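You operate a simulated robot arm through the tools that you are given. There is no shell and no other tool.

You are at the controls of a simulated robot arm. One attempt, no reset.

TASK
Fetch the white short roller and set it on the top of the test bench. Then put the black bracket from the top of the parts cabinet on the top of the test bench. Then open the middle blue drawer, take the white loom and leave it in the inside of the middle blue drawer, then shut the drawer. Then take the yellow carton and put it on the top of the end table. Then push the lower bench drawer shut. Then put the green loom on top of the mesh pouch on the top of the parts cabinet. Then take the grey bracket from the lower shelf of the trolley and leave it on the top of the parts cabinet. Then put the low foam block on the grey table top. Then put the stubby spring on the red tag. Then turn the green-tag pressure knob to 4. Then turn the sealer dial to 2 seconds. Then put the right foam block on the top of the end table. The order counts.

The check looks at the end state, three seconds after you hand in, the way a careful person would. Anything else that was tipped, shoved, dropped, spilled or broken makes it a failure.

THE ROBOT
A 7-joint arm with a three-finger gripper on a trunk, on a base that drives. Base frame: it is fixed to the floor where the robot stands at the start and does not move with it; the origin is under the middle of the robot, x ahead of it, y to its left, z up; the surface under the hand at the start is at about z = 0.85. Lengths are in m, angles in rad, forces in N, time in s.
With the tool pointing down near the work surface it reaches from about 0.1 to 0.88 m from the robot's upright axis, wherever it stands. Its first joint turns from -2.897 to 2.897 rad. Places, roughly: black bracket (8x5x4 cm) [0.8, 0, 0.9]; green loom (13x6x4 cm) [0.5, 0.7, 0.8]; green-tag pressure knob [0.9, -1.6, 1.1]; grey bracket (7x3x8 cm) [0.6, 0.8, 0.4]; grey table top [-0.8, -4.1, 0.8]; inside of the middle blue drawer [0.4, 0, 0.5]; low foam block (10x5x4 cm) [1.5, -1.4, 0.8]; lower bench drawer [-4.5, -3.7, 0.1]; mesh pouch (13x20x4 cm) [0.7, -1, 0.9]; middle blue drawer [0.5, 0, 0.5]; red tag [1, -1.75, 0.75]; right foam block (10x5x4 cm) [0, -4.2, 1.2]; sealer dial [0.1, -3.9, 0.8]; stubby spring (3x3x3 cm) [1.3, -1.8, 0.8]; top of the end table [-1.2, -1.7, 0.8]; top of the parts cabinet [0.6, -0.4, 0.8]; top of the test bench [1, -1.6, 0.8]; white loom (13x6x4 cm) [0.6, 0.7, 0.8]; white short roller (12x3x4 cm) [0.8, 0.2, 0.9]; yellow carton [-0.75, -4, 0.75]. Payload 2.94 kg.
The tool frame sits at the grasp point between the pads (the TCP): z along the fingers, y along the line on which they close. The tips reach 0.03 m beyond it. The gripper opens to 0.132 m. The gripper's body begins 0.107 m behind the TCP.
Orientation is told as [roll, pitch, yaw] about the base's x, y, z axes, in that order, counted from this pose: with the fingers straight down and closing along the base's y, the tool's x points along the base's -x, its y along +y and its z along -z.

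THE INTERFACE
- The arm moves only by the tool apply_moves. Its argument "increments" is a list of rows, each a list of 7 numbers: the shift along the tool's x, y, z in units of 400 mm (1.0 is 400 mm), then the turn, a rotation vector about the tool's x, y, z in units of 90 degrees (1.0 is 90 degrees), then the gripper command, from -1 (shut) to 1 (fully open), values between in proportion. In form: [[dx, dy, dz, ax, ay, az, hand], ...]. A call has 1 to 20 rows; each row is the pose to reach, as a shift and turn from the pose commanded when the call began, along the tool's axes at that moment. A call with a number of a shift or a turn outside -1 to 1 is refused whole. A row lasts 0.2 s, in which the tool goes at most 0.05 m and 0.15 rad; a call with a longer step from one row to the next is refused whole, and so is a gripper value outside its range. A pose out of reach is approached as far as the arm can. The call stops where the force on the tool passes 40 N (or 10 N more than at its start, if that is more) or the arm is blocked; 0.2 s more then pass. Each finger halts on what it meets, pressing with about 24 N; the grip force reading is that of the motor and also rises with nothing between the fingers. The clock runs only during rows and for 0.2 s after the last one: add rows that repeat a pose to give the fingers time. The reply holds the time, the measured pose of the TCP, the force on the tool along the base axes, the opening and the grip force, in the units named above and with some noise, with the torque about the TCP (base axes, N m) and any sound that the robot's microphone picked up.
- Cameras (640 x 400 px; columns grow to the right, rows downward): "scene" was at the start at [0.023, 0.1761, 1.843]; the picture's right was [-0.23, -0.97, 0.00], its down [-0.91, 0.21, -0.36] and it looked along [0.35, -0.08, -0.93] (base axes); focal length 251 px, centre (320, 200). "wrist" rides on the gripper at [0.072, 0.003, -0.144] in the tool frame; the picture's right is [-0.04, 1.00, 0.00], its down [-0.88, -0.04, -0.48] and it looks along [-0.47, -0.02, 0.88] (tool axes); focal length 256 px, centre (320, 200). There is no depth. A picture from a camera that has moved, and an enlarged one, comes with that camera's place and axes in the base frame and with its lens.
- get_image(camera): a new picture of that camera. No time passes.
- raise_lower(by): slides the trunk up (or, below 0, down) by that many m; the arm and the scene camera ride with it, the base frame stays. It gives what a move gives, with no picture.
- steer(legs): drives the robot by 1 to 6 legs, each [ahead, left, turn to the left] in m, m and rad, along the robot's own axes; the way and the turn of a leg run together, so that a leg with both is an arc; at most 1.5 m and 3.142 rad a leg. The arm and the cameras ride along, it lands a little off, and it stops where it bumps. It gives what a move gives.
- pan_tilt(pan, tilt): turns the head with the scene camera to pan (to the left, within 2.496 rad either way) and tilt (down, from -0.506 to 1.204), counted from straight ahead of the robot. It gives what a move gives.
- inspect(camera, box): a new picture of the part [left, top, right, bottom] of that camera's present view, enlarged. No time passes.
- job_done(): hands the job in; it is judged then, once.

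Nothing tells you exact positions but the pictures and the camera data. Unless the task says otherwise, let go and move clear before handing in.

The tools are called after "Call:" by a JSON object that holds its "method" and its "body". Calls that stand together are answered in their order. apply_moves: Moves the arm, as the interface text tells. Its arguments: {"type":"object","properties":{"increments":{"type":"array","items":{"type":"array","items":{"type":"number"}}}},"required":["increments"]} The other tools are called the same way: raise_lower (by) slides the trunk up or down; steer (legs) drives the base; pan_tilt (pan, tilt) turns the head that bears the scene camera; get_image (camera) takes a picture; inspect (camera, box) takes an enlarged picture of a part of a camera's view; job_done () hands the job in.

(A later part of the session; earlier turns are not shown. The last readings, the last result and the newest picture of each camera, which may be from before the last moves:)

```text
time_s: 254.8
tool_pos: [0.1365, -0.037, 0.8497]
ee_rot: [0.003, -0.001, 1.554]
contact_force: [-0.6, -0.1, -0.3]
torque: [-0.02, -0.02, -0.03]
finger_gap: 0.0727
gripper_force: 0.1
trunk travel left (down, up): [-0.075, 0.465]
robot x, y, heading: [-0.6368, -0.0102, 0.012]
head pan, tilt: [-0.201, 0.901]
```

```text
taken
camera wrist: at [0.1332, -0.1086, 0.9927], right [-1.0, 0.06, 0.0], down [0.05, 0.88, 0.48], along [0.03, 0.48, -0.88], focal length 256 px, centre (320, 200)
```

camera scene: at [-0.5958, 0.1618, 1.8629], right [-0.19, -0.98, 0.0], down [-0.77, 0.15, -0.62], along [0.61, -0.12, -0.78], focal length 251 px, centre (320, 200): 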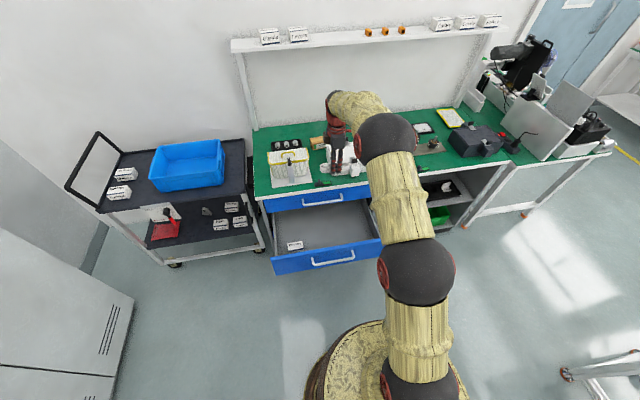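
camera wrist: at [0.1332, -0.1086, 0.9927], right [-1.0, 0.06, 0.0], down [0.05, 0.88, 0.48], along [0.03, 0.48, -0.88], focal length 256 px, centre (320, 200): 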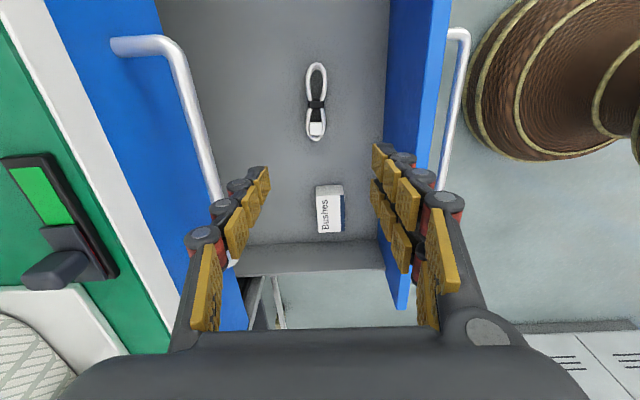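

The loom is in the drawer. I'll back off, turn the closed hand to point forward, and push the drawer shut on its face below the handle.

Call:
{"method": "steer", "body": {"legs": [[-0.42, 0.04, 0]]}}

Call:
{"method": "apply_moves", "body": {"increments": [[0, 0, 0, 0, 0, 0.09, -0.5], [0, 0, 0, 0, 0, 0.18, -1], [0, 0, 0, 0, 0, 0.27, -1], [0, 0, 0, 0, 0, 0.36, -1], [0, 0, 0, 0, 0, 0.45, -1], [0, 0, 0, 0, 0, 0.54, -1], [0, 0, 0, 0, 0, 0.63, -1], [0, 0, 0, 0, 0, 0.72, -1], [0, 0, 0, 0, 0, 0.81, -1], [0, 0, 0, 0, 0, 0.9, -1], [0, 0, 0, 0, 0, 0.98, -1]]}}

Call:
{"method": "apply_moves", "body": {"increments": [[0, -0.02, 0.05, 0, -0.08, 0, -1], [0, -0.04, 0.1, 0, -0.16, 0, -1], [0, -0.05, 0.15, 0, -0.24, 0, -1], [0, -0.05, 0.21, 0, -0.32, 0, -1], [0, -0.05, 0.27, 0, -0.4, 0, -1], [0, -0.05, 0.33, 0, -0.48, 0, -1], [0, -0.05, 0.39, 0, -0.56, 0, -1], [0, -0.05, 0.45, 0, -0.64, 0, -1], [0, -0.05, 0.51, 0, -0.7, 0, -1], [0, -0.05, 0.58, 0, -0.72, 0, -1], [0, -0.05, 0.65, 0, -0.74, 0, -1], [0, -0.05, 0.7, 0, -0.76, 0, -1]]}}

Call:
{"method": "get_image", "body": {"camera": "wrist"}}

```text
time_s: 257.4
tool_pos: [-0.2748, -0.0079, 0.8489]
ee_rot: [0.003, -0.001, 1.541]
contact_force: [-0.2, -0.9, 0.0]
torque: [0.02, 0.01, 0.0]
finger_gap: 0.0726
gripper_force: 0.2
trunk travel left (down, up): [-0.075, 0.465]
robot x, y, heading: [-1.0514, 0.0302, -0.004]
head pan, tilt: [-0.201, 0.901]
```

```text
time_s: 259.8
tool_pos: [-0.2743, -0.0064, 0.8492]
ee_rot: [0.001, 0.002, 0.0]
contact_force: [0.9, -0.6, 0.4]
torque: [-0.02, -0.01, -0.01]
finger_gap: 0.0
gripper_force: 23.7
trunk travel left (down, up): [-0.075, 0.465]
robot x, y, heading: [-1.0535, 0.0249, -0.005]
head pan, tilt: [-0.201, 0.901]
```

```text
time_s: 262.4
tool_pos: [-0.2786, -0.0506, 0.5663]
ee_rot: [-0.015, -1.193, 0.045]
contact_force: [0.8, -0.3, 1.2]
torque: [-0.03, 0.08, 0.01]
finger_gap: 0.0
gripper_force: 23.9
out of reach, approached as far as the arm can: row 7, 8, 9, 10, 11, 12
trunk travel left (down, up): [-0.075, 0.465]
robot x, y, heading: [-1.0498, 0.0259, -0.004]
head pan, tilt: [-0.201, 0.901]
```

```text
taken
camera wrist: at [-0.4388, -0.0528, 0.5529], right [-0.01, 1.0, 0.03], down [-0.12, -0.04, 0.99], along [0.99, 0.01, 0.12], focal length 256 px, centre (320, 200)
```

wrist: 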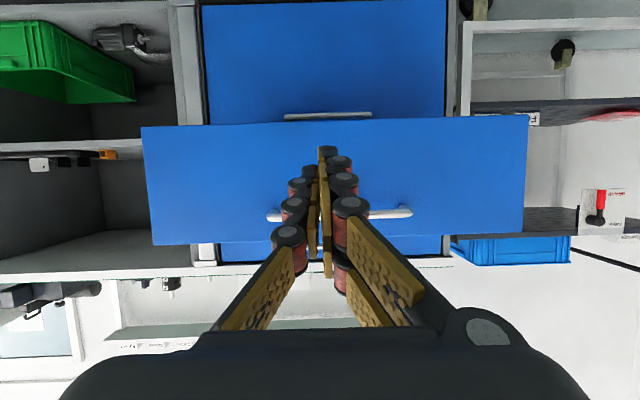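

Call:
{"method": "steer", "body": {"legs": [[0.24, 0, 0]]}}

Call:
{"method": "steer", "body": {"legs": [[0.24, 0, 0]]}}

Call:
{"method": "get_image", "body": {"camera": "wrist"}}

```text
time_s: 264.1
tool_pos: [-0.0417, -0.0516, 0.5668]
ee_rot: [-0.013, -1.189, 0.049]
contact_force: [-0.3, -0.3, 0.9]
torque: [0.0, 0.01, 0.01]
finger_gap: 0.0
gripper_force: 24.0
trunk travel left (down, up): [-0.075, 0.465]
robot x, y, heading: [-0.8157, 0.0299, -0.001]
head pan, tilt: [-0.201, 0.901]
```

```text
time_s: 265.9
tool_pos: [0.1994, -0.0486, 0.5665]
ee_rot: [-0.015, -1.191, 0.048]
contact_force: [-0.3, 2.0, 0.1]
torque: [0.01, 0.0, 0.02]
finger_gap: 0.0
gripper_force: 24.2
trunk travel left (down, up): [-0.075, 0.465]
robot x, y, heading: [-0.5729, 0.0231, 0.005]
head pan, tilt: [-0.201, 0.901]
```

```text
taken
camera wrist: at [0.0398, -0.0516, 0.5534], right [-0.02, 1.0, 0.03], down [-0.11, -0.04, 0.99], along [0.99, 0.01, 0.12], focal length 256 px, centre (320, 200)
```

wrist: 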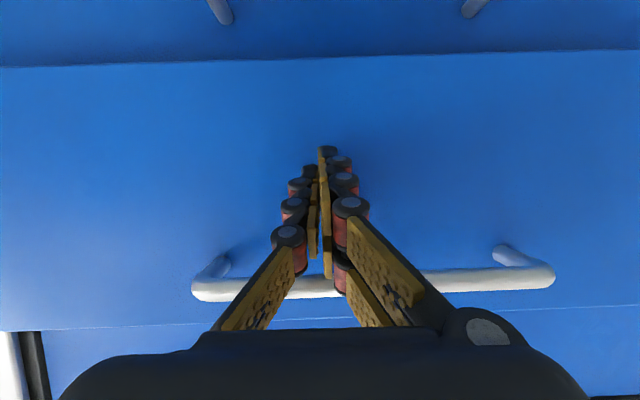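

Call:
{"method": "steer", "body": {"legs": [[0.045, 0, 0]]}}

Call:
{"method": "steer", "body": {"legs": [[0.012, 0, 0]]}}

Call:
{"method": "get_image", "body": {"camera": "wrist"}}

```text
time_s: 266.8
tool_pos: [0.2442, -0.0489, 0.5681]
ee_rot: [-0.016, -1.192, 0.049]
contact_force: [0.3, -0.7, -0.2]
torque: [-0.04, 0.02, -0.03]
finger_gap: 0.0
gripper_force: 23.7
trunk travel left (down, up): [-0.075, 0.465]
robot x, y, heading: [-0.523, 0.0261, 0.0]
head pan, tilt: [-0.201, 0.901]
```

```text
time_s: 267.6
tool_pos: [0.2568, -0.0493, 0.5663]
ee_rot: [-0.015, -1.191, 0.047]
contact_force: [-6.6, -0.3, 1.2]
torque: [0.05, -0.1, 0.04]
finger_gap: 0.0001
gripper_force: 24.3
trunk travel left (down, up): [-0.075, 0.465]
robot x, y, heading: [-0.5149, 0.0274, -0.001]
head pan, tilt: [-0.201, 0.901]
```

```text
taken
camera wrist: at [0.0963, -0.0517, 0.5531], right [-0.02, 1.0, 0.03], down [-0.11, -0.04, 0.99], along [0.99, 0.01, 0.11], focal length 256 px, centre (320, 200)
```

wrist: 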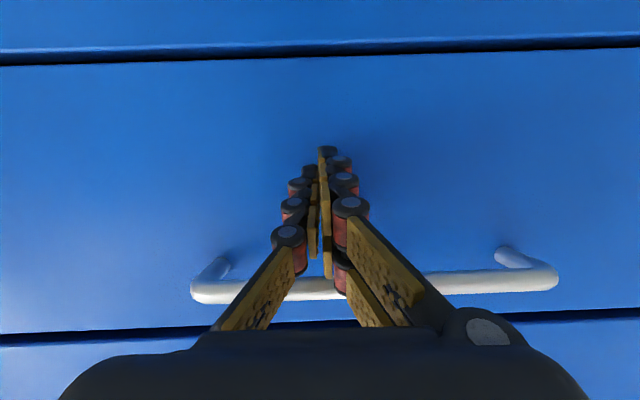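

Call:
{"method": "steer", "body": {"legs": [[0.01, 0, 0]]}}

Call:
{"method": "get_image", "body": {"camera": "wrist"}}

```text
time_s: 268.3
tool_pos: [0.2562, -0.0487, 0.5614]
ee_rot: [-0.009, -1.183, 0.042]
contact_force: [-0.4, -0.6, -0.5]
torque: [-0.02, 0.0, -0.02]
finger_gap: 0.0002
gripper_force: 24.2
trunk travel left (down, up): [-0.075, 0.465]
robot x, y, heading: [-0.5095, 0.0266, -0.004]
head pan, tilt: [-0.201, 0.901]
stopped in leg 1: the force on the tool passed its limit at 59 N (the readings are from after the stop); the commanded pose is now the measured one
```

```text
taken
camera wrist: at [0.096, -0.0513, 0.549], right [-0.02, 1.0, 0.04], down [-0.11, -0.04, 0.99], along [0.99, 0.01, 0.11], focal length 256 px, centre (320, 200)
```

wrist: 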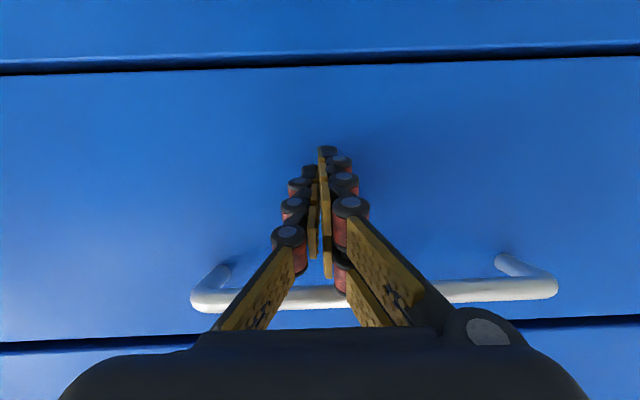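

The drawer reached its hard stop, so it's shut. Backing off, restoring the hand, and checking.

Call:
{"method": "steer", "body": {"legs": [[-0.3, 0, 0]]}}

Call:
{"method": "apply_moves", "body": {"increments": [[0, 0, -0.05, 0, 0.09, 0, -0.5], [0, 0, -0.1, 0, 0.18, 0, 0], [0, 0, -0.15, 0, 0.27, 0, 0], [0, 0, -0.2, 0, 0.36, 0, 0], [0, 0, -0.25, 0, 0.45, 0, 0], [0, 0, -0.3, 0, 0.54, 0, 0], [0, 0, -0.35, 0, 0.63, 0, 0], [0, 0, -0.4, 0, 0.72, 0, 0], [0, 0, -0.4, 0, 0.753, 0, 0]]}}

Call:
{"method": "raise_lower", "body": {"by": 0.3}}

Call:
{"method": "get_image", "body": {"camera": "scene"}}

```text
time_s: 270.4
tool_pos: [-0.0451, -0.0476, 0.5618]
ee_rot: [-0.009, -1.18, 0.043]
contact_force: [0.0, 0.1, 0.5]
torque: [0.02, -0.01, 0.03]
finger_gap: 0.0
gripper_force: 24.1
trunk travel left (down, up): [-0.075, 0.465]
robot x, y, heading: [-0.813, 0.0269, 0.003]
head pan, tilt: [-0.201, 0.901]
```

```text
time_s: 272.4
tool_pos: [-0.1965, -0.0525, 0.6225]
ee_rot: [-0.004, 0.003, 0.033]
contact_force: [-1.4, 0.3, 0.4]
torque: [0.04, -0.12, -0.01]
finger_gap: 0.0658
gripper_force: 0.1
out of reach, approached as far as the arm can: row 7
trunk travel left (down, up): [-0.075, 0.465]
robot x, y, heading: [-0.8101, 0.0287, -0.0]
head pan, tilt: [-0.201, 0.901]
```

```text
time_s: 275.4
tool_pos: [-0.1941, -0.0535, 0.9213]
ee_rot: [-0.003, 0.002, 0.035]
contact_force: [-0.1, -0.3, -0.3]
torque: [-0.01, -0.01, 0.01]
finger_gap: 0.0661
gripper_force: 0.2
trunk travel left (down, up): [-0.375, 0.165]
robot x, y, heading: [-0.8119, 0.0241, 0.001]
head pan, tilt: [-0.201, 0.901]
```

```text
taken
camera scene: at [-0.7686, 0.1999, 1.8627], right [-0.2, -0.98, 0.0], down [-0.77, 0.16, -0.62], along [0.61, -0.12, -0.78], focal length 251 px, centre (320, 200)
```

scene: 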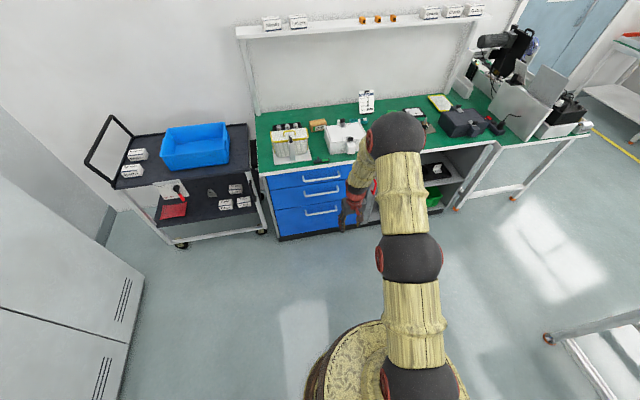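

Drawer is shut. Next: the yellow carton on the grey table. Retracting the arm and driving there.

Call:
{"method": "apply_moves", "body": {"increments": [[0.07, 0.02, -0.1, 0, 0, 0.02, 0], [0.14, 0.04, -0.2, 0, 0, 0.022, 0], [0.21, 0.06, -0.3, 0, 0, 0.022, 0], [0.28, 0.06, -0.4, 0, 0, 0.022, 0], [0.35, 0.06, -0.5, 0, 0, 0.022, 0], [0.4, 0.06, -0.6, 0, 0, 0.022, 0]]}}

Call:
{"method": "steer", "body": {"legs": [[0.45, 0, 0], [0, -1.4, 0], [0, -1.4, 0], [0, 0, -1.57]]}}

Call:
{"method": "pan_tilt", "body": {"pan": 0.3, "tilt": 0.5}}

Call:
{"method": "get_image", "body": {"camera": "scene"}}

Call:
{"method": "pan_tilt", "body": {"pan": -0.6, "tilt": 0.5}}

Call:
{"method": "get_image", "body": {"camera": "scene"}}

```text
time_s: 276.8
tool_pos: [-0.3568, -0.0334, 1.163]
ee_rot: [-0.004, 0.001, 0.002]
contact_force: [0.0, -0.8, 0.0]
torque: [0.0, -0.01, -0.02]
finger_gap: 0.0664
gripper_force: 0.0
trunk travel left (down, up): [-0.375, 0.165]
robot x, y, heading: [-0.8111, 0.0251, 0.0]
head pan, tilt: [-0.201, 0.901]
```

```text
time_s: 296.7
tool_pos: [-0.4039, -3.2714, 1.1612]
ee_rot: [-0.004, -0.001, -1.554]
contact_force: [-0.1, -0.3, 0.2]
torque: [0.0, 0.01, 0.07]
finger_gap: 0.0657
gripper_force: 0.0
trunk travel left (down, up): [-0.375, 0.165]
robot x, y, heading: [-0.3501, -2.815, -1.559]
head pan, tilt: [-0.201, 0.901]
```

```text
time_s: 297.6
tool_pos: [-0.4045, -3.2733, 1.1616]
ee_rot: [-0.003, 0.0, -1.555]
contact_force: [-0.7, -0.3, 0.2]
torque: [-0.03, -0.01, -0.01]
finger_gap: 0.0663
gripper_force: 0.2
trunk travel left (down, up): [-0.375, 0.165]
robot x, y, heading: [-0.351, -2.8133, -1.555]
head pan, tilt: [0.3, 0.499]
```

```text
taken
camera scene: at [-0.1348, -2.8704, 1.8967], right [-0.95, -0.31, 0.0], down [-0.15, 0.46, -0.88], along [0.27, -0.83, -0.48], focal length 251 px, centre (320, 200)
```

scene: 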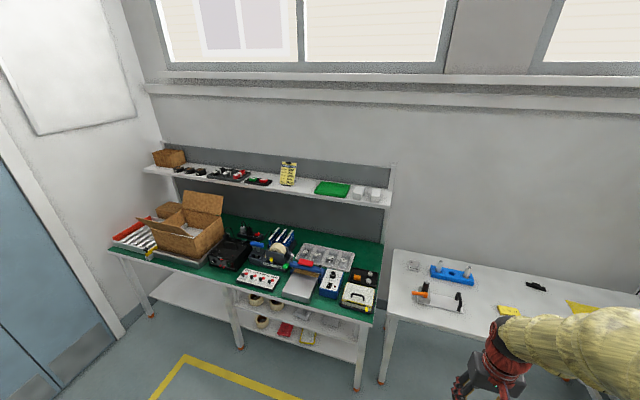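

```text
time_s: 298.8
tool_pos: [-0.4054, -3.2721, 1.1606]
ee_rot: [-0.003, -0.001, -1.554]
contact_force: [0.1, -0.3, -0.4]
torque: [-0.03, 0.0, 0.03]
finger_gap: 0.066
gripper_force: 0.0
trunk travel left (down, up): [-0.375, 0.165]
robot x, y, heading: [-0.35, -2.8122, -1.555]
head pan, tilt: [-0.6, 0.499]
```

```text
taken
camera scene: at [-0.2132, -2.8598, 1.8967], right [-0.83, 0.55, 0.0], down [0.26, 0.4, -0.88], along [-0.48, -0.73, -0.48], focal length 251 px, centre (320, 200)
```

scene: 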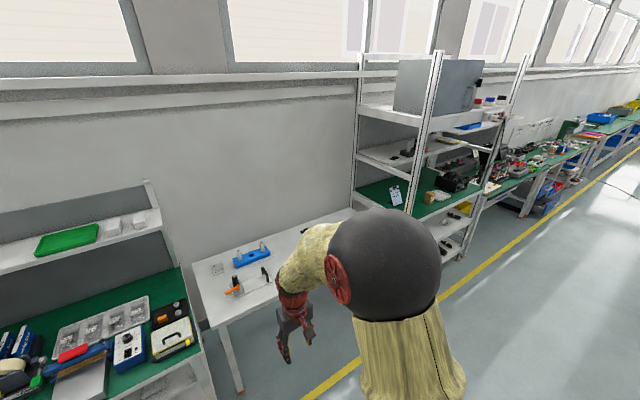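

Call:
{"method": "pan_tilt", "body": {"pan": 0.25, "tilt": 0.6}}

Call:
{"method": "inspect", "body": {"camera": "scene", "box": [360, 180, 640, 340]}}

Call:
{"method": "inspect", "body": {"camera": "scene", "box": [180, 160, 380, 300]}}

Call:
{"method": "get_image", "body": {"camera": "wrist"}}

```text
time_s: 300.0
tool_pos: [-0.4036, -3.272, 1.1611]
ee_rot: [-0.003, 0.0, -1.555]
contact_force: [0.2, -0.3, -0.4]
torque: [-0.02, 0.01, -0.02]
finger_gap: 0.066
gripper_force: 0.1
trunk travel left (down, up): [-0.375, 0.165]
robot x, y, heading: [-0.3498, -2.8144, -1.558]
head pan, tilt: [0.25, 0.6]
```

```text
2.29 times, centred on (500, 260) of scene
camera zoom: at [-0.1399, -2.8692, 1.8876], right [-0.97, -0.26, 0.0], down [-0.15, 0.55, -0.82], along [0.22, -0.8, -0.57], focal length 574 px, centre (-91, 63)
```

zoom: 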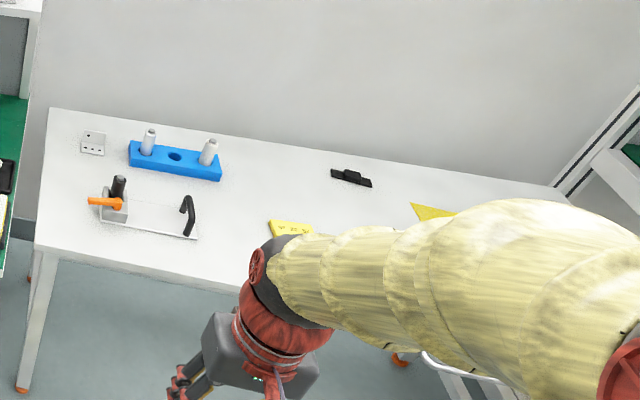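

```text
2.86 times, centred on (280, 230) of scene
camera zoom: at [-0.1399, -2.8692, 1.8876], right [-0.97, -0.26, 0.0], down [-0.15, 0.55, -0.82], along [0.22, -0.8, -0.57], focal length 718 px, centre (434, 114)
```

zoom: 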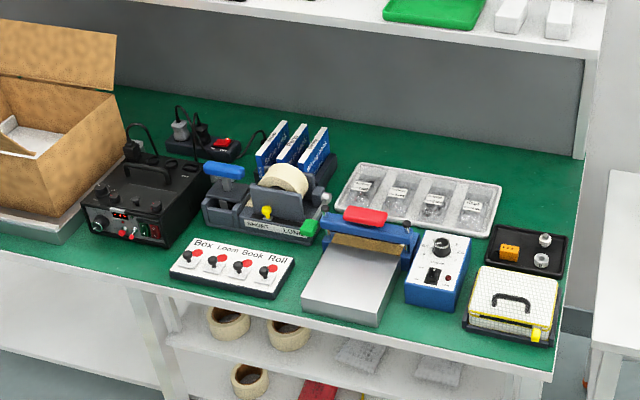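

```text
taken
camera wrist: at [-0.4018, -3.2, 1.3049], right [1.0, -0.03, 0.0], down [-0.02, -0.88, 0.48], along [-0.02, -0.48, -0.88], focal length 256 px, centre (320, 200)
```

wrist: 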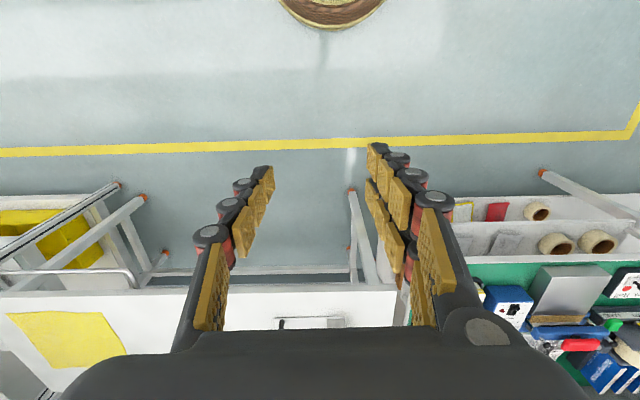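

Call:
{"method": "steer", "body": {"legs": [[0, -0.4, 0], [0.45, 0, 0]]}}

Call:
{"method": "get_image", "body": {"camera": "wrist"}}

```text
time_s: 304.8
tool_pos: [-0.8037, -3.7204, 1.1607]
ee_rot: [-0.004, 0.001, -1.564]
contact_force: [-0.2, 0.0, 0.1]
torque: [0.06, 0.02, -0.02]
finger_gap: 0.0658
gripper_force: 0.1
trunk travel left (down, up): [-0.375, 0.165]
robot x, y, heading: [-0.7481, -3.261, -1.565]
head pan, tilt: [0.25, 0.6]
```

```text
taken
camera wrist: at [-0.8007, -3.648, 1.3046], right [1.0, -0.04, 0.0], down [-0.03, -0.88, 0.47], along [-0.02, -0.47, -0.88], focal length 256 px, centre (320, 200)
```

wrist: 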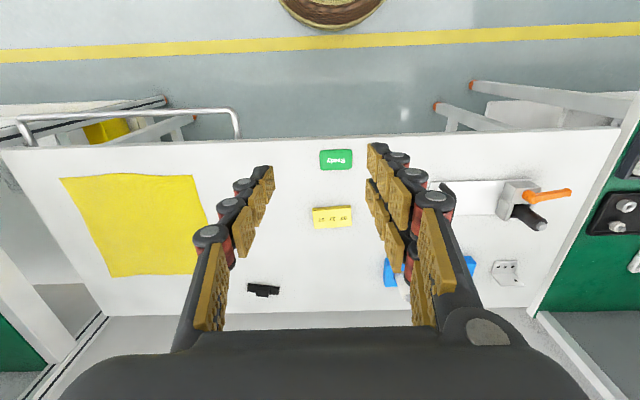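

Call:
{"method": "inspect", "body": {"camera": "wrist", "box": [270, 130, 400, 250]}}

```text
3.33 times, centred on (335, 190) of wrist
camera zoom: at [-0.8007, -3.648, 1.3046], right [1.0, -0.04, 0.0], down [-0.03, -0.88, 0.47], along [-0.02, -0.47, -0.88], focal length 853 px, centre (270, 233)
```

zoom: 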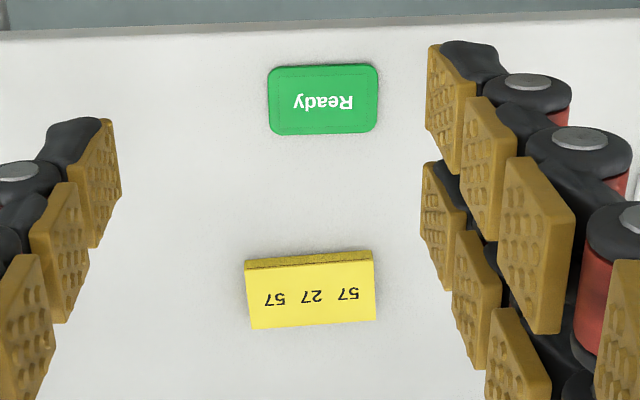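

The yellow carton is the block marked 57 27 57 at about (-0.785, -3.984), lying nearly along x and roughly 2 cm thick. I'll move above it with the fingers closing across its short side.

Call:
{"method": "apply_moves", "body": {"increments": [[-0.06, 0.004, 0.04, 0, 0, 0.088, 0.2], [-0.12, 0.008, 0.08, 0, 0, 0.176, 0.4], [-0.18, 0.012, 0.12, 0, 0, 0.264, 0.5], [-0.24, 0.016, 0.16, 0, 0, 0.352, 0.5], [-0.3, 0.02, 0.2, 0, 0, 0.44, 0.5], [-0.36, 0.024, 0.24, 0, 0, 0.528, 0.5], [-0.42, 0.028, 0.29, 0, 0, 0.616, 0.5], [-0.48, 0.032, 0.34, 0, 0, 0.704, 0.5], [-0.54, 0.036, 0.4, 0, 0, 0.792, 0.5], [-0.6, 0.04, 0.46, 0, 0, 0.88, 0.5], [-0.66, 0.043, 0.52, 0, 0, 0.946, 0.5], [-0.66, 0.043, 0.525, 0, 0, 0.946, 0.5]]}}

Call:
{"method": "get_image", "body": {"camera": "wrist"}}

```text
time_s: 307.4
tool_pos: [-0.7873, -3.9848, 0.952]
ee_rot: [0.0, -0.004, -3.051]
contact_force: [0.7, -0.5, 0.1]
torque: [-0.07, -0.01, 0.03]
finger_gap: 0.0988
gripper_force: 0.1
trunk travel left (down, up): [-0.375, 0.165]
robot x, y, heading: [-0.7498, -3.2632, -1.56]
head pan, tilt: [0.25, 0.6]
```

```text
taken
camera wrist: at [-0.7136, -3.9803, 1.0943], right [0.05, -1.0, 0.0], down [-0.88, -0.04, 0.48], along [-0.48, -0.02, -0.88], focal length 256 px, centre (320, 200)
```

wrist: 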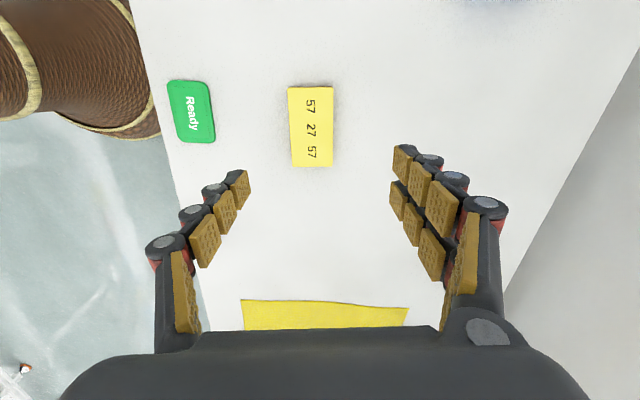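

Call:
{"method": "apply_moves", "body": {"increments": [[0, -0.031, 0.1, 0, 0, 0, 0.5], [0, -0.031, 0.2, 0, 0, 0, 0.5], [0, -0.031, 0.3, 0, 0, 0, 0.4], [0, -0.031, 0.36, 0, 0, 0, 0.3]]}}

Call:
{"method": "get_image", "body": {"camera": "wrist"}}

```text
time_s: 308.4
tool_pos: [-0.7883, -3.9727, 0.807]
ee_rot: [0.001, -0.004, -3.05]
contact_force: [0.4, 0.2, -0.2]
torque: [0.01, -0.01, 0.0]
finger_gap: 0.0855
gripper_force: 0.1
trunk travel left (down, up): [-0.375, 0.165]
robot x, y, heading: [-0.7476, -3.2572, -1.561]
head pan, tilt: [0.25, 0.6]
```

```text
taken
camera wrist: at [-0.715, -3.9685, 0.9509], right [0.05, -1.0, 0.0], down [-0.88, -0.04, 0.48], along [-0.48, -0.02, -0.88], focal length 256 px, centre (320, 200)
```

wrist: 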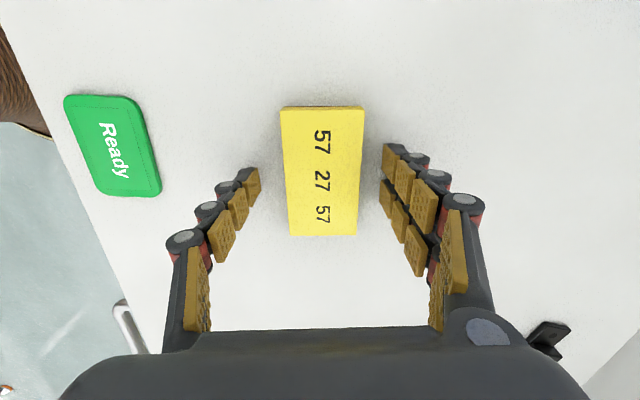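

Call:
{"method": "apply_moves", "body": {"increments": [[0, 0, 0.01, 0, 0, 0, 0.3], [0, 0, 0.018, 0, 0, 0, 0.3]]}}

Call:
{"method": "apply_moves", "body": {"increments": [[0, 0, 0.01, 0, 0, 0, 0.3]]}}

```text
time_s: 309.0
tool_pos: [-0.7864, -3.971, 0.803]
ee_rot: [0.005, -0.007, -3.049]
contact_force: [-1.9, 6.1, 33.9]
torque: [1.0, 0.04, 0.05]
finger_gap: 0.0905
gripper_force: 13.7
trunk travel left (down, up): [-0.375, 0.165]
robot x, y, heading: [-0.7456, -3.265, -1.566]
head pan, tilt: [0.25, 0.6]
```

```text
time_s: 309.3
tool_pos: [-0.7883, -3.9712, 0.807]
ee_rot: [0.005, -0.004, -3.048]
contact_force: [1.0, 24.1, 43.0]
torque: [1.97, -0.07, -0.13]
finger_gap: 0.0809
gripper_force: 24.8
trunk travel left (down, up): [-0.375, 0.165]
robot x, y, heading: [-0.7429, -3.2626, -1.566]
head pan, tilt: [0.25, 0.6]
stopped in row 1: the force on the tool passed its limit at 50 N (the readings are from after the stop); the commanded pose is now the measured one
```

Call:
{"method": "apply_moves", "body": {"increments": [[0, 0, -0.012, 0, 0, 0, 0.3], [0, 0, -0.012, 0, 0, 0, 0.3]]}}

Call:
{"method": "get_image", "body": {"camera": "wrist"}}

```text
time_s: 309.9
tool_pos: [-0.7867, -3.9733, 0.8051]
ee_rot: [0.002, -0.002, -3.049]
contact_force: [-0.1, -0.1, -0.4]
torque: [0.01, 0.0, -0.02]
finger_gap: 0.0864
gripper_force: 0.0
trunk travel left (down, up): [-0.375, 0.165]
robot x, y, heading: [-0.7489, -3.2654, -1.565]
head pan, tilt: [0.25, 0.6]
```

```text
taken
camera wrist: at [-0.7147, -3.9688, 0.9488], right [0.05, -1.0, 0.0], down [-0.88, -0.04, 0.48], along [-0.48, -0.03, -0.88], focal length 256 px, centre (320, 200)
```

wrist: 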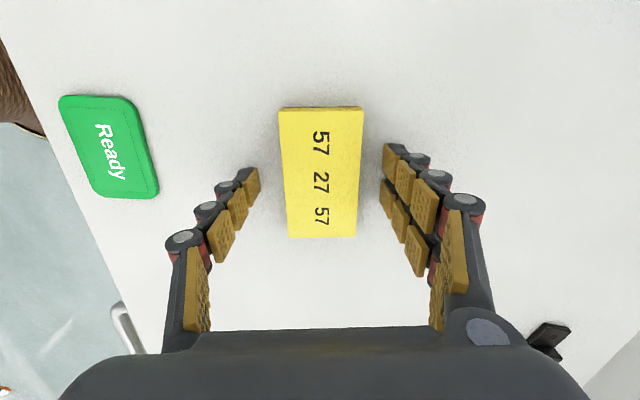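

Call:
{"method": "apply_moves", "body": {"increments": [[0, 0, 0, 0, 0, 0, -0.2], [0, 0, 0, 0, 0, 0, -1], [0, 0, 0, 0, 0, 0, -1], [0, 0, 0, 0, 0, 0, -1], [0, 0, 0, 0, 0, 0, -1]]}}

Call:
{"method": "apply_moves", "body": {"increments": [[0, 0, -0.02, 0, 0, 0, -1], [0, 0, -0.05, 0, 0, 0, -1], [0, 0, -0.1, 0, 0, 0, -1], [0, 0, -0.18, 0, 0, 0, -1]]}}

Call:
{"method": "get_image", "body": {"camera": "wrist"}}

```text
time_s: 311.1
tool_pos: [-0.7878, -3.972, 0.8099]
ee_rot: [0.005, -0.006, -3.048]
contact_force: [0.2, 8.8, 19.4]
torque: [0.8, -0.09, 0.03]
finger_gap: 0.0485
gripper_force: 24.1
trunk travel left (down, up): [-0.375, 0.165]
robot x, y, heading: [-0.7473, -3.2598, -1.567]
head pan, tilt: [0.25, 0.6]
stopped in row 5: the force on the tool passed its limit at 40 N (the readings are from after the stop); the commanded pose is now the measured one
```

```text
time_s: 312.1
tool_pos: [-0.7894, -3.9719, 0.8802]
ee_rot: [0.001, -0.003, -3.049]
contact_force: [-0.4, 0.3, -0.7]
torque: [-0.07, -0.01, 0.06]
finger_gap: 0.0489
gripper_force: 23.6
trunk travel left (down, up): [-0.375, 0.165]
robot x, y, heading: [-0.7465, -3.2626, -1.565]
head pan, tilt: [0.25, 0.6]
```

```text
taken
camera wrist: at [-0.7163, -3.968, 1.0232], right [0.05, -1.0, 0.0], down [-0.88, -0.04, 0.48], along [-0.48, -0.02, -0.88], focal length 256 px, centre (320, 200)
```

wrist: 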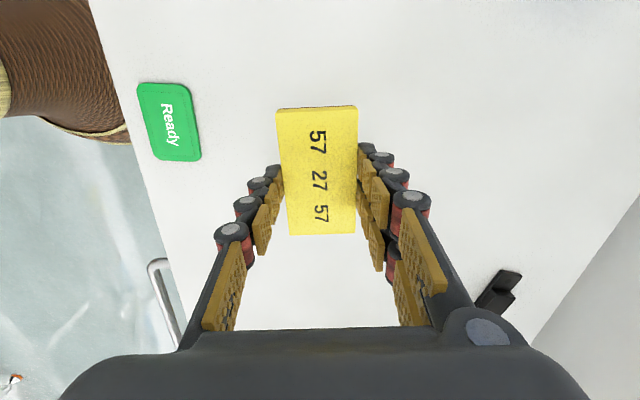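

Carton is in hand. Lifting, retracting, and turning toward the end table.

Call:
{"method": "apply_moves", "body": {"increments": [[0, 0, -0.1, 0, 0, 0, -1], [0, 0, -0.2, 0, 0, 0, -1], [0, -0.05, -0.3, 0, 0, -0.05, -1], [0.008, -0.12, -0.38, 0, 0, -0.14, -1], [0.016, -0.2, -0.45, 0, 0, -0.23, -1], [0.024, -0.28, -0.52, 0, 0, -0.32, -1], [0.032, -0.36, -0.58, 0, 0, -0.41, -1], [0.04, -0.44, -0.64, 0, 0, -0.5, -1], [0.05, -0.52, -0.68, 0, 0, -0.59, -1], [0.0575, -0.6, -0.7, 0, 0, -0.68, -1], [0.0575, -0.62, -0.7, 0, 0, -0.77, -1], [0.0575, -0.62, -0.7, 0, 0, -0.86, -1], [0.0575, -0.62, -0.7, 0, 0, -0.946, -1]]}}

Call:
{"method": "steer", "body": {"legs": [[-0.3, 0, 0], [0, 0, 1.57], [0, 0, 1.56]]}}

Call:
{"method": "pan_tilt", "body": {"pan": 0.45, "tilt": 0.6}}

Call:
{"method": "get_image", "body": {"camera": "scene"}}

```text
time_s: 314.9
tool_pos: [-0.7858, -3.7226, 1.1588]
ee_rot: [-0.003, -0.001, -1.561]
contact_force: [-0.2, -0.1, -0.7]
torque: [-0.03, -0.04, -0.01]
finger_gap: 0.0484
gripper_force: 24.2
trunk travel left (down, up): [-0.375, 0.165]
robot x, y, heading: [-0.7454, -3.2605, -1.565]
head pan, tilt: [0.25, 0.6]
```

```text
time_s: 324.6
tool_pos: [-0.7178, -2.4974, 1.1581]
ee_rot: [-0.003, -0.003, 1.596]
contact_force: [-0.5, -0.5, 0.9]
torque: [-0.02, -0.03, -0.04]
finger_gap: 0.0488
gripper_force: 24.2
trunk travel left (down, up): [-0.375, 0.165]
robot x, y, heading: [-0.7499, -2.9578, 1.596]
head pan, tilt: [0.25, 0.6]
```

```text
time_s: 325.3
tool_pos: [-0.718, -2.4995, 1.1578]
ee_rot: [-0.003, -0.004, 1.595]
contact_force: [0.0, -0.7, 0.0]
torque: [0.01, -0.01, 0.01]
finger_gap: 0.0484
gripper_force: 24.0
trunk travel left (down, up): [-0.375, 0.165]
robot x, y, heading: [-0.7508, -2.9583, 1.592]
head pan, tilt: [0.45, 0.6]
```

```text
taken
camera scene: at [-0.9812, -2.9169, 1.8876], right [0.89, 0.46, 0.0], down [0.26, -0.5, -0.82], along [-0.38, 0.73, -0.57], focal length 251 px, centre (320, 200)
```

scene: 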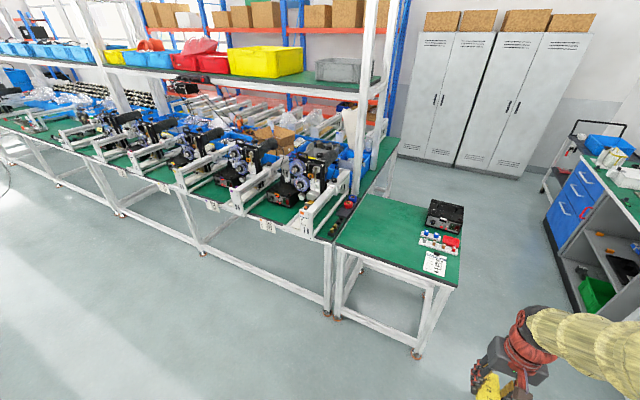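

The end table's left part is clear. I'll move up to it and set the carton at about (-1.08, -1.68).

Call:
{"method": "steer", "body": {"legs": [[0, 0.36, 0], [0.5, 0, -0.02]]}}

Call:
{"method": "apply_moves", "body": {"increments": [[-0.1, 0, 0, 0, 0, 0, -1], [-0.2, 0, 0, 0, 0, 0, -1], [-0.3, 0, 0.05, 0, 0, 0, -1], [-0.4, 0, 0.1, 0, 0, 0, -1], [-0.5, 0, 0.15, 0, 0, 0, -1], [-0.6, 0, 0.2, 0, 0, 0, -1], [-0.7, 0, 0.25, 0, 0, 0, -1], [-0.75, 0, 0.35, 0, 0, 0, -1], [-0.75, 0, 0.45, 0, 0, 0, -1]]}}

Call:
{"method": "get_image", "body": {"camera": "wrist"}}

Call:
{"method": "get_image", "body": {"camera": "scene"}}

```text
time_s: 330.2
tool_pos: [-1.0682, -2.0034, 1.1581]
ee_rot: [-0.003, -0.004, 1.569]
contact_force: [0.4, -0.2, -0.7]
torque: [-0.01, -0.01, -0.01]
finger_gap: 0.0485
gripper_force: 23.5
trunk travel left (down, up): [-0.375, 0.165]
robot x, y, heading: [-1.1139, -2.4659, 1.571]
head pan, tilt: [0.45, 0.6]
```

```text
time_s: 332.2
tool_pos: [-1.0643, -1.7014, 0.9791]
ee_rot: [-0.004, -0.004, 1.568]
contact_force: [0.0, 0.4, 0.2]
torque: [-0.04, 0.01, 0.02]
finger_gap: 0.0483
gripper_force: 23.9
trunk travel left (down, up): [-0.375, 0.165]
robot x, y, heading: [-1.1119, -2.4654, 1.568]
head pan, tilt: [0.45, 0.6]
```

```text
taken
camera wrist: at [-1.0691, -1.7744, 1.1212], right [-1.0, 0.05, 0.0], down [0.04, 0.88, 0.48], along [0.03, 0.48, -0.88], focal length 256 px, centre (320, 200)
```

wrist: 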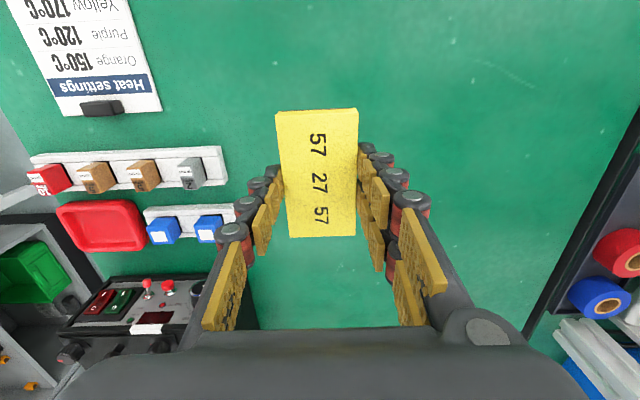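

```text
taken
camera scene: at [-1.3434, -2.4147, 1.8876], right [0.9, 0.43, 0.0], down [0.24, -0.51, -0.82], along [-0.36, 0.74, -0.57], focal length 251 px, centre (320, 200)
```

scene: 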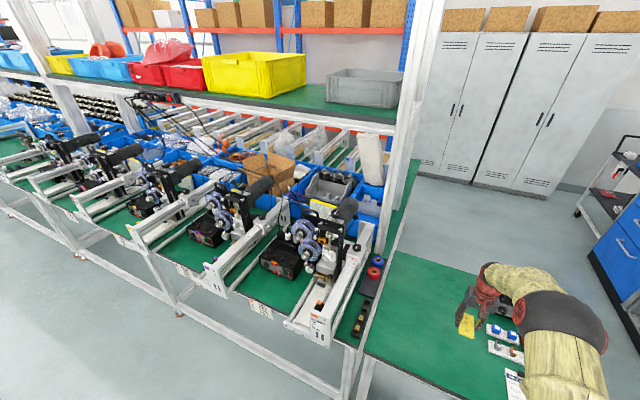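

Call:
{"method": "apply_moves", "body": {"increments": [[0, 0.08, 0.06, 0, 0, 0, -1], [0, 0.1, 0.15, 0, 0, 0, -1], [0, 0.1, 0.25, 0, 0, 0, -1], [0, 0.1, 0.33, 0, 0, 0, -1], [0, 0.1, 0.36, 0, 0, 0, -1]]}}

Call:
{"method": "apply_moves", "body": {"increments": [[0, 0, 0.015, 0, 0, 0, -1], [0, 0, 0.03, 0, 0, 0, -1]]}}

```text
time_s: 333.1
tool_pos: [-1.1056, -1.7047, 0.8697]
ee_rot: [-0.004, 0.001, 1.569]
contact_force: [0.9, -9.4, 10.5]
torque: [-0.27, 0.25, 0.28]
finger_gap: 0.0484
gripper_force: 24.1
trunk travel left (down, up): [-0.375, 0.165]
robot x, y, heading: [-1.1117, -2.4615, 1.565]
head pan, tilt: [0.45, 0.6]
stopped in row 4: the force on the tool passed its limit at 124 N (the readings are from after the stop); the commanded pose is now the measured one
```

```text
time_s: 333.6
tool_pos: [-1.1069, -1.7044, 0.87]
ee_rot: [-0.003, -0.001, 1.57]
contact_force: [-0.4, -15.2, 22.9]
torque: [-0.73, 0.69, 0.56]
finger_gap: 0.0486
gripper_force: 24.1
trunk travel left (down, up): [-0.375, 0.165]
robot x, y, heading: [-1.11, -2.4659, 1.572]
head pan, tilt: [0.45, 0.6]
stopped in row 2: the force on the tool passed its limit at 48 N (the readings are from after the stop); the commanded pose is now the measured one
```

The end table is higher than expected (top about z≈0.835), and it's already in contact. Checking.

Call:
{"method": "get_image", "body": {"camera": "wrist"}}

```text
taken
camera wrist: at [-1.1094, -1.7774, 1.0131], right [-1.0, 0.04, 0.0], down [0.04, 0.88, 0.48], along [0.02, 0.48, -0.88], focal length 256 px, centre (320, 200)
```

wrist: 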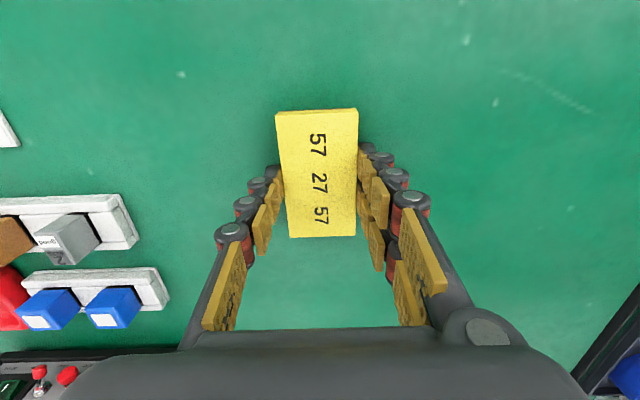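

Call:
{"method": "apply_moves", "body": {"increments": [[0, 0, -0.004, 0, 0, 0, -0.1], [0, 0, -0.004, 0, 0, 0, 0.15], [0, 0, -0.004, 0, 0, 0, 0.15], [0, 0, -0.02, 0, 0, 0, 0.15], [0, 0, -0.1, 0, 0, 0, 0.15], [0, 0, -0.2, 0, 0, 0, 0.15], [0, 0, -0.3, 0, 0, 0, 0.15], [0, 0, -0.4, 0, 0, 0, 0.15], [0, 0, -0.5, 0, 0, 0, 0.15], [0, 0, -0.6, 0, 0, 0, 0.15], [0, 0, -0.7, 0, 0, 0, 0.15]]}}

Call:
{"method": "get_image", "body": {"camera": "wrist"}}

```text
time_s: 336.0
tool_pos: [-1.1075, -1.7027, 1.1453]
ee_rot: [-0.003, 0.0, 1.571]
contact_force: [0.6, -1.2, -0.5]
torque: [0.05, 0.0, 0.02]
finger_gap: 0.0759
gripper_force: 0.1
trunk travel left (down, up): [-0.375, 0.165]
robot x, y, heading: [-1.1128, -2.4636, 1.568]
head pan, tilt: [0.45, 0.6]
```

```text
taken
camera wrist: at [-1.1112, -1.7752, 1.2878], right [-1.0, 0.04, 0.0], down [0.04, 0.88, 0.48], along [0.02, 0.48, -0.88], focal length 256 px, centre (320, 200)
```

wrist: 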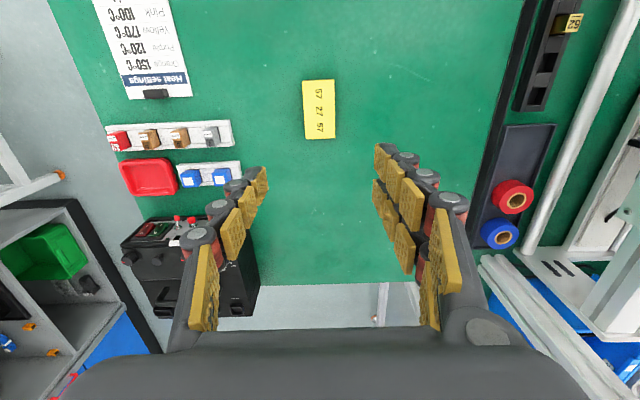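

The carton is placed. Next, the lower bench drawer at about (-4.5, -3.7): retract, back out and drive west along the aisle.

Call:
{"method": "apply_moves", "body": {"increments": [[0.1, 0, 0, 0, 0, 0, -0.5], [0.2, 0, 0, 0, 0, 0, -1], [0.3, 0, 0, 0, 0, 0, -1], [0.4, 0, 0, 0, 0, 0, -1], [0.5, 0, 0, 0, 0, 0, -1], [0.6, 0, 0, 0, 0, 0, -1], [0.7, 0, 0, 0, 0, 0, -1], [0.74, 0, 0, 0, 0, 0, -1]]}}

Call:
{"method": "steer", "body": {"legs": [[-0.4, 0, 0], [0, 0, 1.57], [1.2, 0, 0]]}}

Call:
{"method": "pan_tilt", "body": {"pan": 0.6, "tilt": 0.5}}

Call:
{"method": "get_image", "body": {"camera": "scene"}}

```text
time_s: 337.8
tool_pos: [-1.1075, -1.9987, 1.1458]
ee_rot: [-0.004, -0.002, 1.571]
contact_force: [-0.3, -0.2, 0.5]
torque: [-0.01, -0.02, 0.02]
finger_gap: 0.0
gripper_force: 24.2
trunk travel left (down, up): [-0.375, 0.165]
robot x, y, heading: [-1.1119, -2.4657, 1.568]
head pan, tilt: [0.45, 0.6]
```

```text
time_s: 349.7
tool_pos: [-2.7666, -2.8658, 1.145]
ee_rot: [-0.003, -0.001, -3.136]
contact_force: [0.1, 0.2, 0.2]
torque: [0.01, 0.0, -0.05]
finger_gap: 0.0003
gripper_force: 24.5
trunk travel left (down, up): [-0.375, 0.165]
robot x, y, heading: [-2.3012, -2.8674, -3.136]
head pan, tilt: [0.45, 0.6]
```

```text
time_s: 350.4
tool_pos: [-2.7658, -2.8659, 1.1453]
ee_rot: [-0.002, -0.002, -3.137]
contact_force: [0.4, 0.0, -0.2]
torque: [0.02, 0.04, -0.03]
finger_gap: 0.0
gripper_force: 23.6
trunk travel left (down, up): [-0.375, 0.165]
robot x, y, heading: [-2.3007, -2.8688, -3.135]
head pan, tilt: [0.6, 0.499]
```

```text
taken
camera scene: at [-2.3475, -3.1132, 1.8967], right [-0.57, 0.82, 0.0], down [0.39, 0.27, -0.88], along [-0.72, -0.5, -0.48], focal length 251 px, centre (320, 200)
```

scene: 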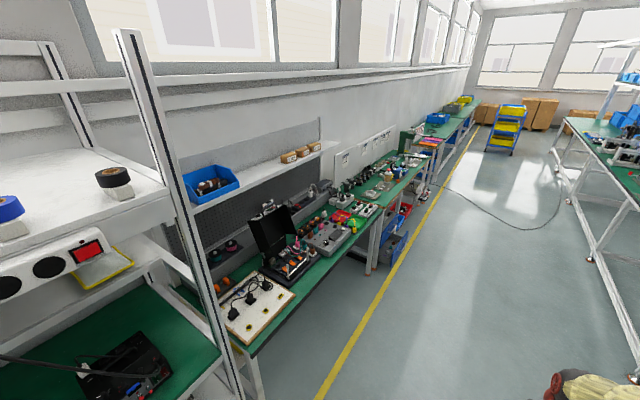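

Call:
{"method": "steer", "body": {"legs": [[1.3, 0, 0]]}}

Call:
{"method": "pan_tilt", "body": {"pan": 0.8, "tilt": 0.8}}

Call:
{"method": "get_image", "body": {"camera": "scene"}}

```text
time_s: 356.9
tool_pos: [-4.0647, -2.8772, 1.1445]
ee_rot: [-0.003, -0.002, -3.13]
contact_force: [0.6, -0.3, 0.1]
torque: [-0.02, -0.01, -0.03]
finger_gap: 0.0001
gripper_force: 24.0
trunk travel left (down, up): [-0.375, 0.165]
robot x, y, heading: [-3.5945, -2.8826, -3.131]
head pan, tilt: [0.6, 0.499]
```

```text
time_s: 357.7
tool_pos: [-4.0646, -2.8774, 1.1449]
ee_rot: [-0.006, -0.001, -3.13]
contact_force: [-0.9, 1.0, -0.3]
torque: [-0.02, 0.02, -0.01]
finger_gap: 0.0001
gripper_force: 24.2
trunk travel left (down, up): [-0.375, 0.165]
robot x, y, heading: [-3.5995, -2.8788, -3.125]
head pan, tilt: [0.799, 0.799]
```

```text
taken
camera scene: at [-3.6248, -3.1287, 1.8708], right [-0.72, 0.69, 0.0], down [0.49, 0.52, -0.7], along [-0.48, -0.5, -0.72], focal length 251 px, centre (320, 200)
```

scene: 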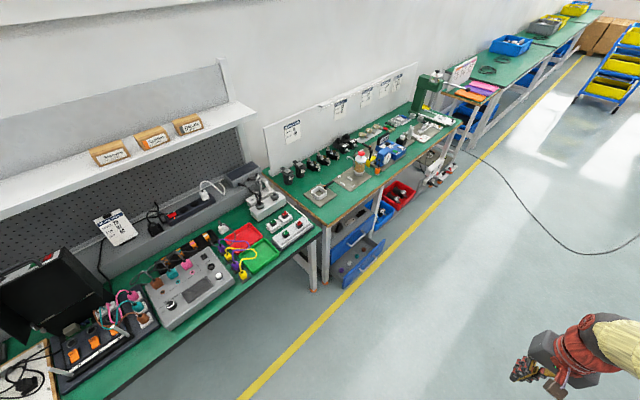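

Call:
{"method": "inspect", "body": {"camera": "scene", "box": [280, 160, 440, 300]}}

```text
2.86 times, centred on (360, 230) of scene
camera zoom: at [-3.6248, -3.1287, 1.8708], right [-0.72, 0.69, 0.0], down [0.49, 0.52, -0.7], along [-0.48, -0.5, -0.72], focal length 718 px, centre (206, 114)
```

zoom: 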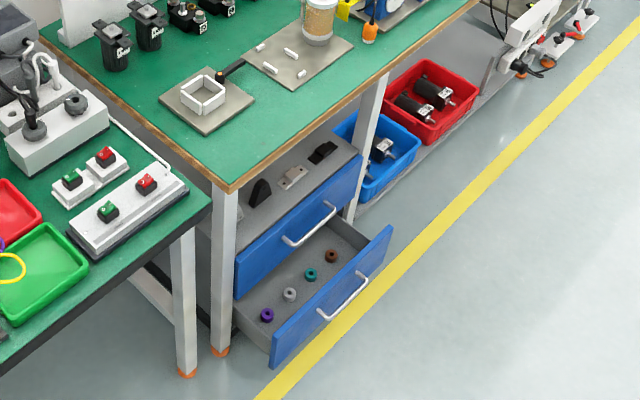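

The lower drawer (with four spools) stands open about 14 cm under the bench near x≈-4.57, front at y≈-3.61. I'll drive there, face it, and get low.

Call:
{"method": "steer", "body": {"legs": [[0.95, 0, 0], [0, 0, 1.56]]}}

Call:
{"method": "raise_lower", "body": {"by": -0.375}}

Call:
{"method": "pan_tilt", "body": {"pan": 0.3, "tilt": 0.9}}

Call:
{"method": "get_image", "body": {"camera": "scene"}}

Call:
{"method": "get_image", "body": {"camera": "wrist"}}

```text
time_s: 366.5
tool_pos: [-4.5626, -3.3456, 1.1446]
ee_rot: [-0.004, -0.002, -1.585]
contact_force: [-0.9, 0.3, 0.1]
torque: [-0.01, -0.01, -0.06]
finger_gap: 0.0001
gripper_force: 23.7
trunk travel left (down, up): [-0.375, 0.165]
robot x, y, heading: [-4.55, -2.8786, -1.587]
head pan, tilt: [0.799, 0.799]
```

```text
time_s: 370.1
tool_pos: [-4.5629, -3.3455, 0.7713]
ee_rot: [-0.004, -0.002, -1.586]
contact_force: [0.2, 0.4, 0.3]
torque: [-0.01, 0.01, -0.02]
finger_gap: 0.0
gripper_force: 23.7
trunk travel left (down, up): [0.0, 0.54]
robot x, y, heading: [-4.5492, -2.8832, -1.581]
head pan, tilt: [0.799, 0.799]
```

```text
time_s: 371.1
tool_pos: [-4.5637, -3.3455, 0.7704]
ee_rot: [-0.003, -0.001, -1.584]
contact_force: [-0.5, -0.1, -0.5]
torque: [0.01, -0.01, -0.03]
finger_gap: 0.0001
gripper_force: 24.2
trunk travel left (down, up): [0.0, 0.54]
robot x, y, heading: [-4.548, -2.8781, -1.588]
head pan, tilt: [0.3, 0.901]
```

```text
taken
camera scene: at [-4.3406, -2.9276, 1.4879], right [-0.96, -0.28, 0.0], down [-0.22, 0.75, -0.62], along [0.18, -0.6, -0.78], focal length 251 px, centre (320, 200)
```

scene: 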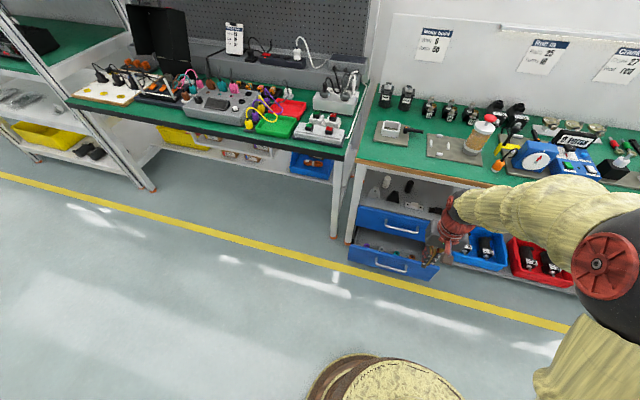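

```text
taken
camera wrist: at [-4.5583, -3.2732, 0.9138], right [1.0, -0.06, 0.0], down [-0.05, -0.88, 0.48], along [-0.03, -0.48, -0.88], focal length 256 px, centre (320, 200)
```

wrist: 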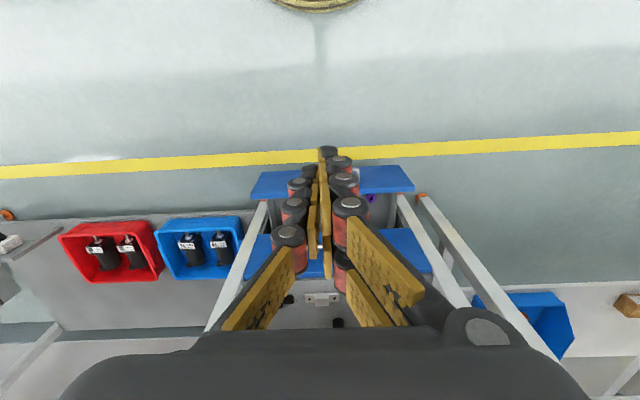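

Call:
{"method": "apply_moves", "body": {"increments": [[-0.02, 0.0, 0.105, 0, -0.06, 0, -1], [-0.04, 0.0, 0.21, 0, -0.12, 0, -1], [-0.06, 0.0, 0.315, 0, -0.18, 0, -1], [-0.08, 0.0, 0.42, 0, -0.24, 0, -1], [-0.1, 0.0, 0.525, 0, -0.3, 0, -1], [-0.12, 0.0, 0.63, 0, -0.36, 0, -1], [-0.14, 0.0, 0.735, 0, -0.42, 0, -1], [-0.16, 0.0, 0.84, 0, -0.48, 0, -1], [-0.18, 0.0, 0.945, 0, -0.54, 0, -1]]}}

Call:
{"method": "get_image", "body": {"camera": "wrist"}}

```text
time_s: 373.1
tool_pos: [-4.567, -3.4187, 0.3901]
ee_rot: [-0.005, -0.854, -1.579]
contact_force: [-0.1, -0.4, -0.4]
torque: [0.12, -0.02, 0.02]
finger_gap: 0.0001
gripper_force: 23.8
trunk travel left (down, up): [0.0, 0.54]
robot x, y, heading: [-4.5506, -2.8814, -1.583]
head pan, tilt: [0.3, 0.901]
```

```text
taken
camera wrist: at [-4.5611, -3.2633, 0.4299], right [1.0, -0.04, 0.03], down [-0.04, -0.22, 0.98], along [-0.03, -0.97, -0.22], focal length 256 px, centre (320, 200)
```

wrist: 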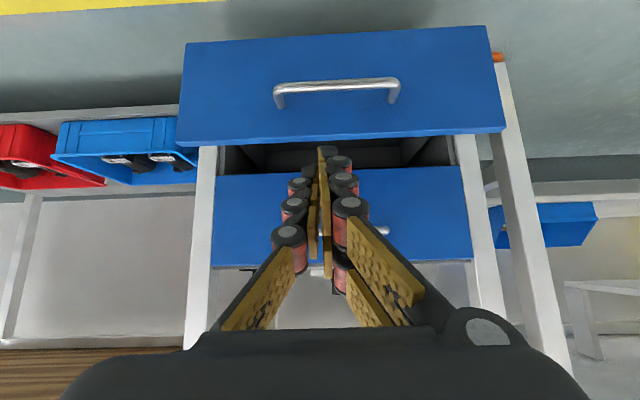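

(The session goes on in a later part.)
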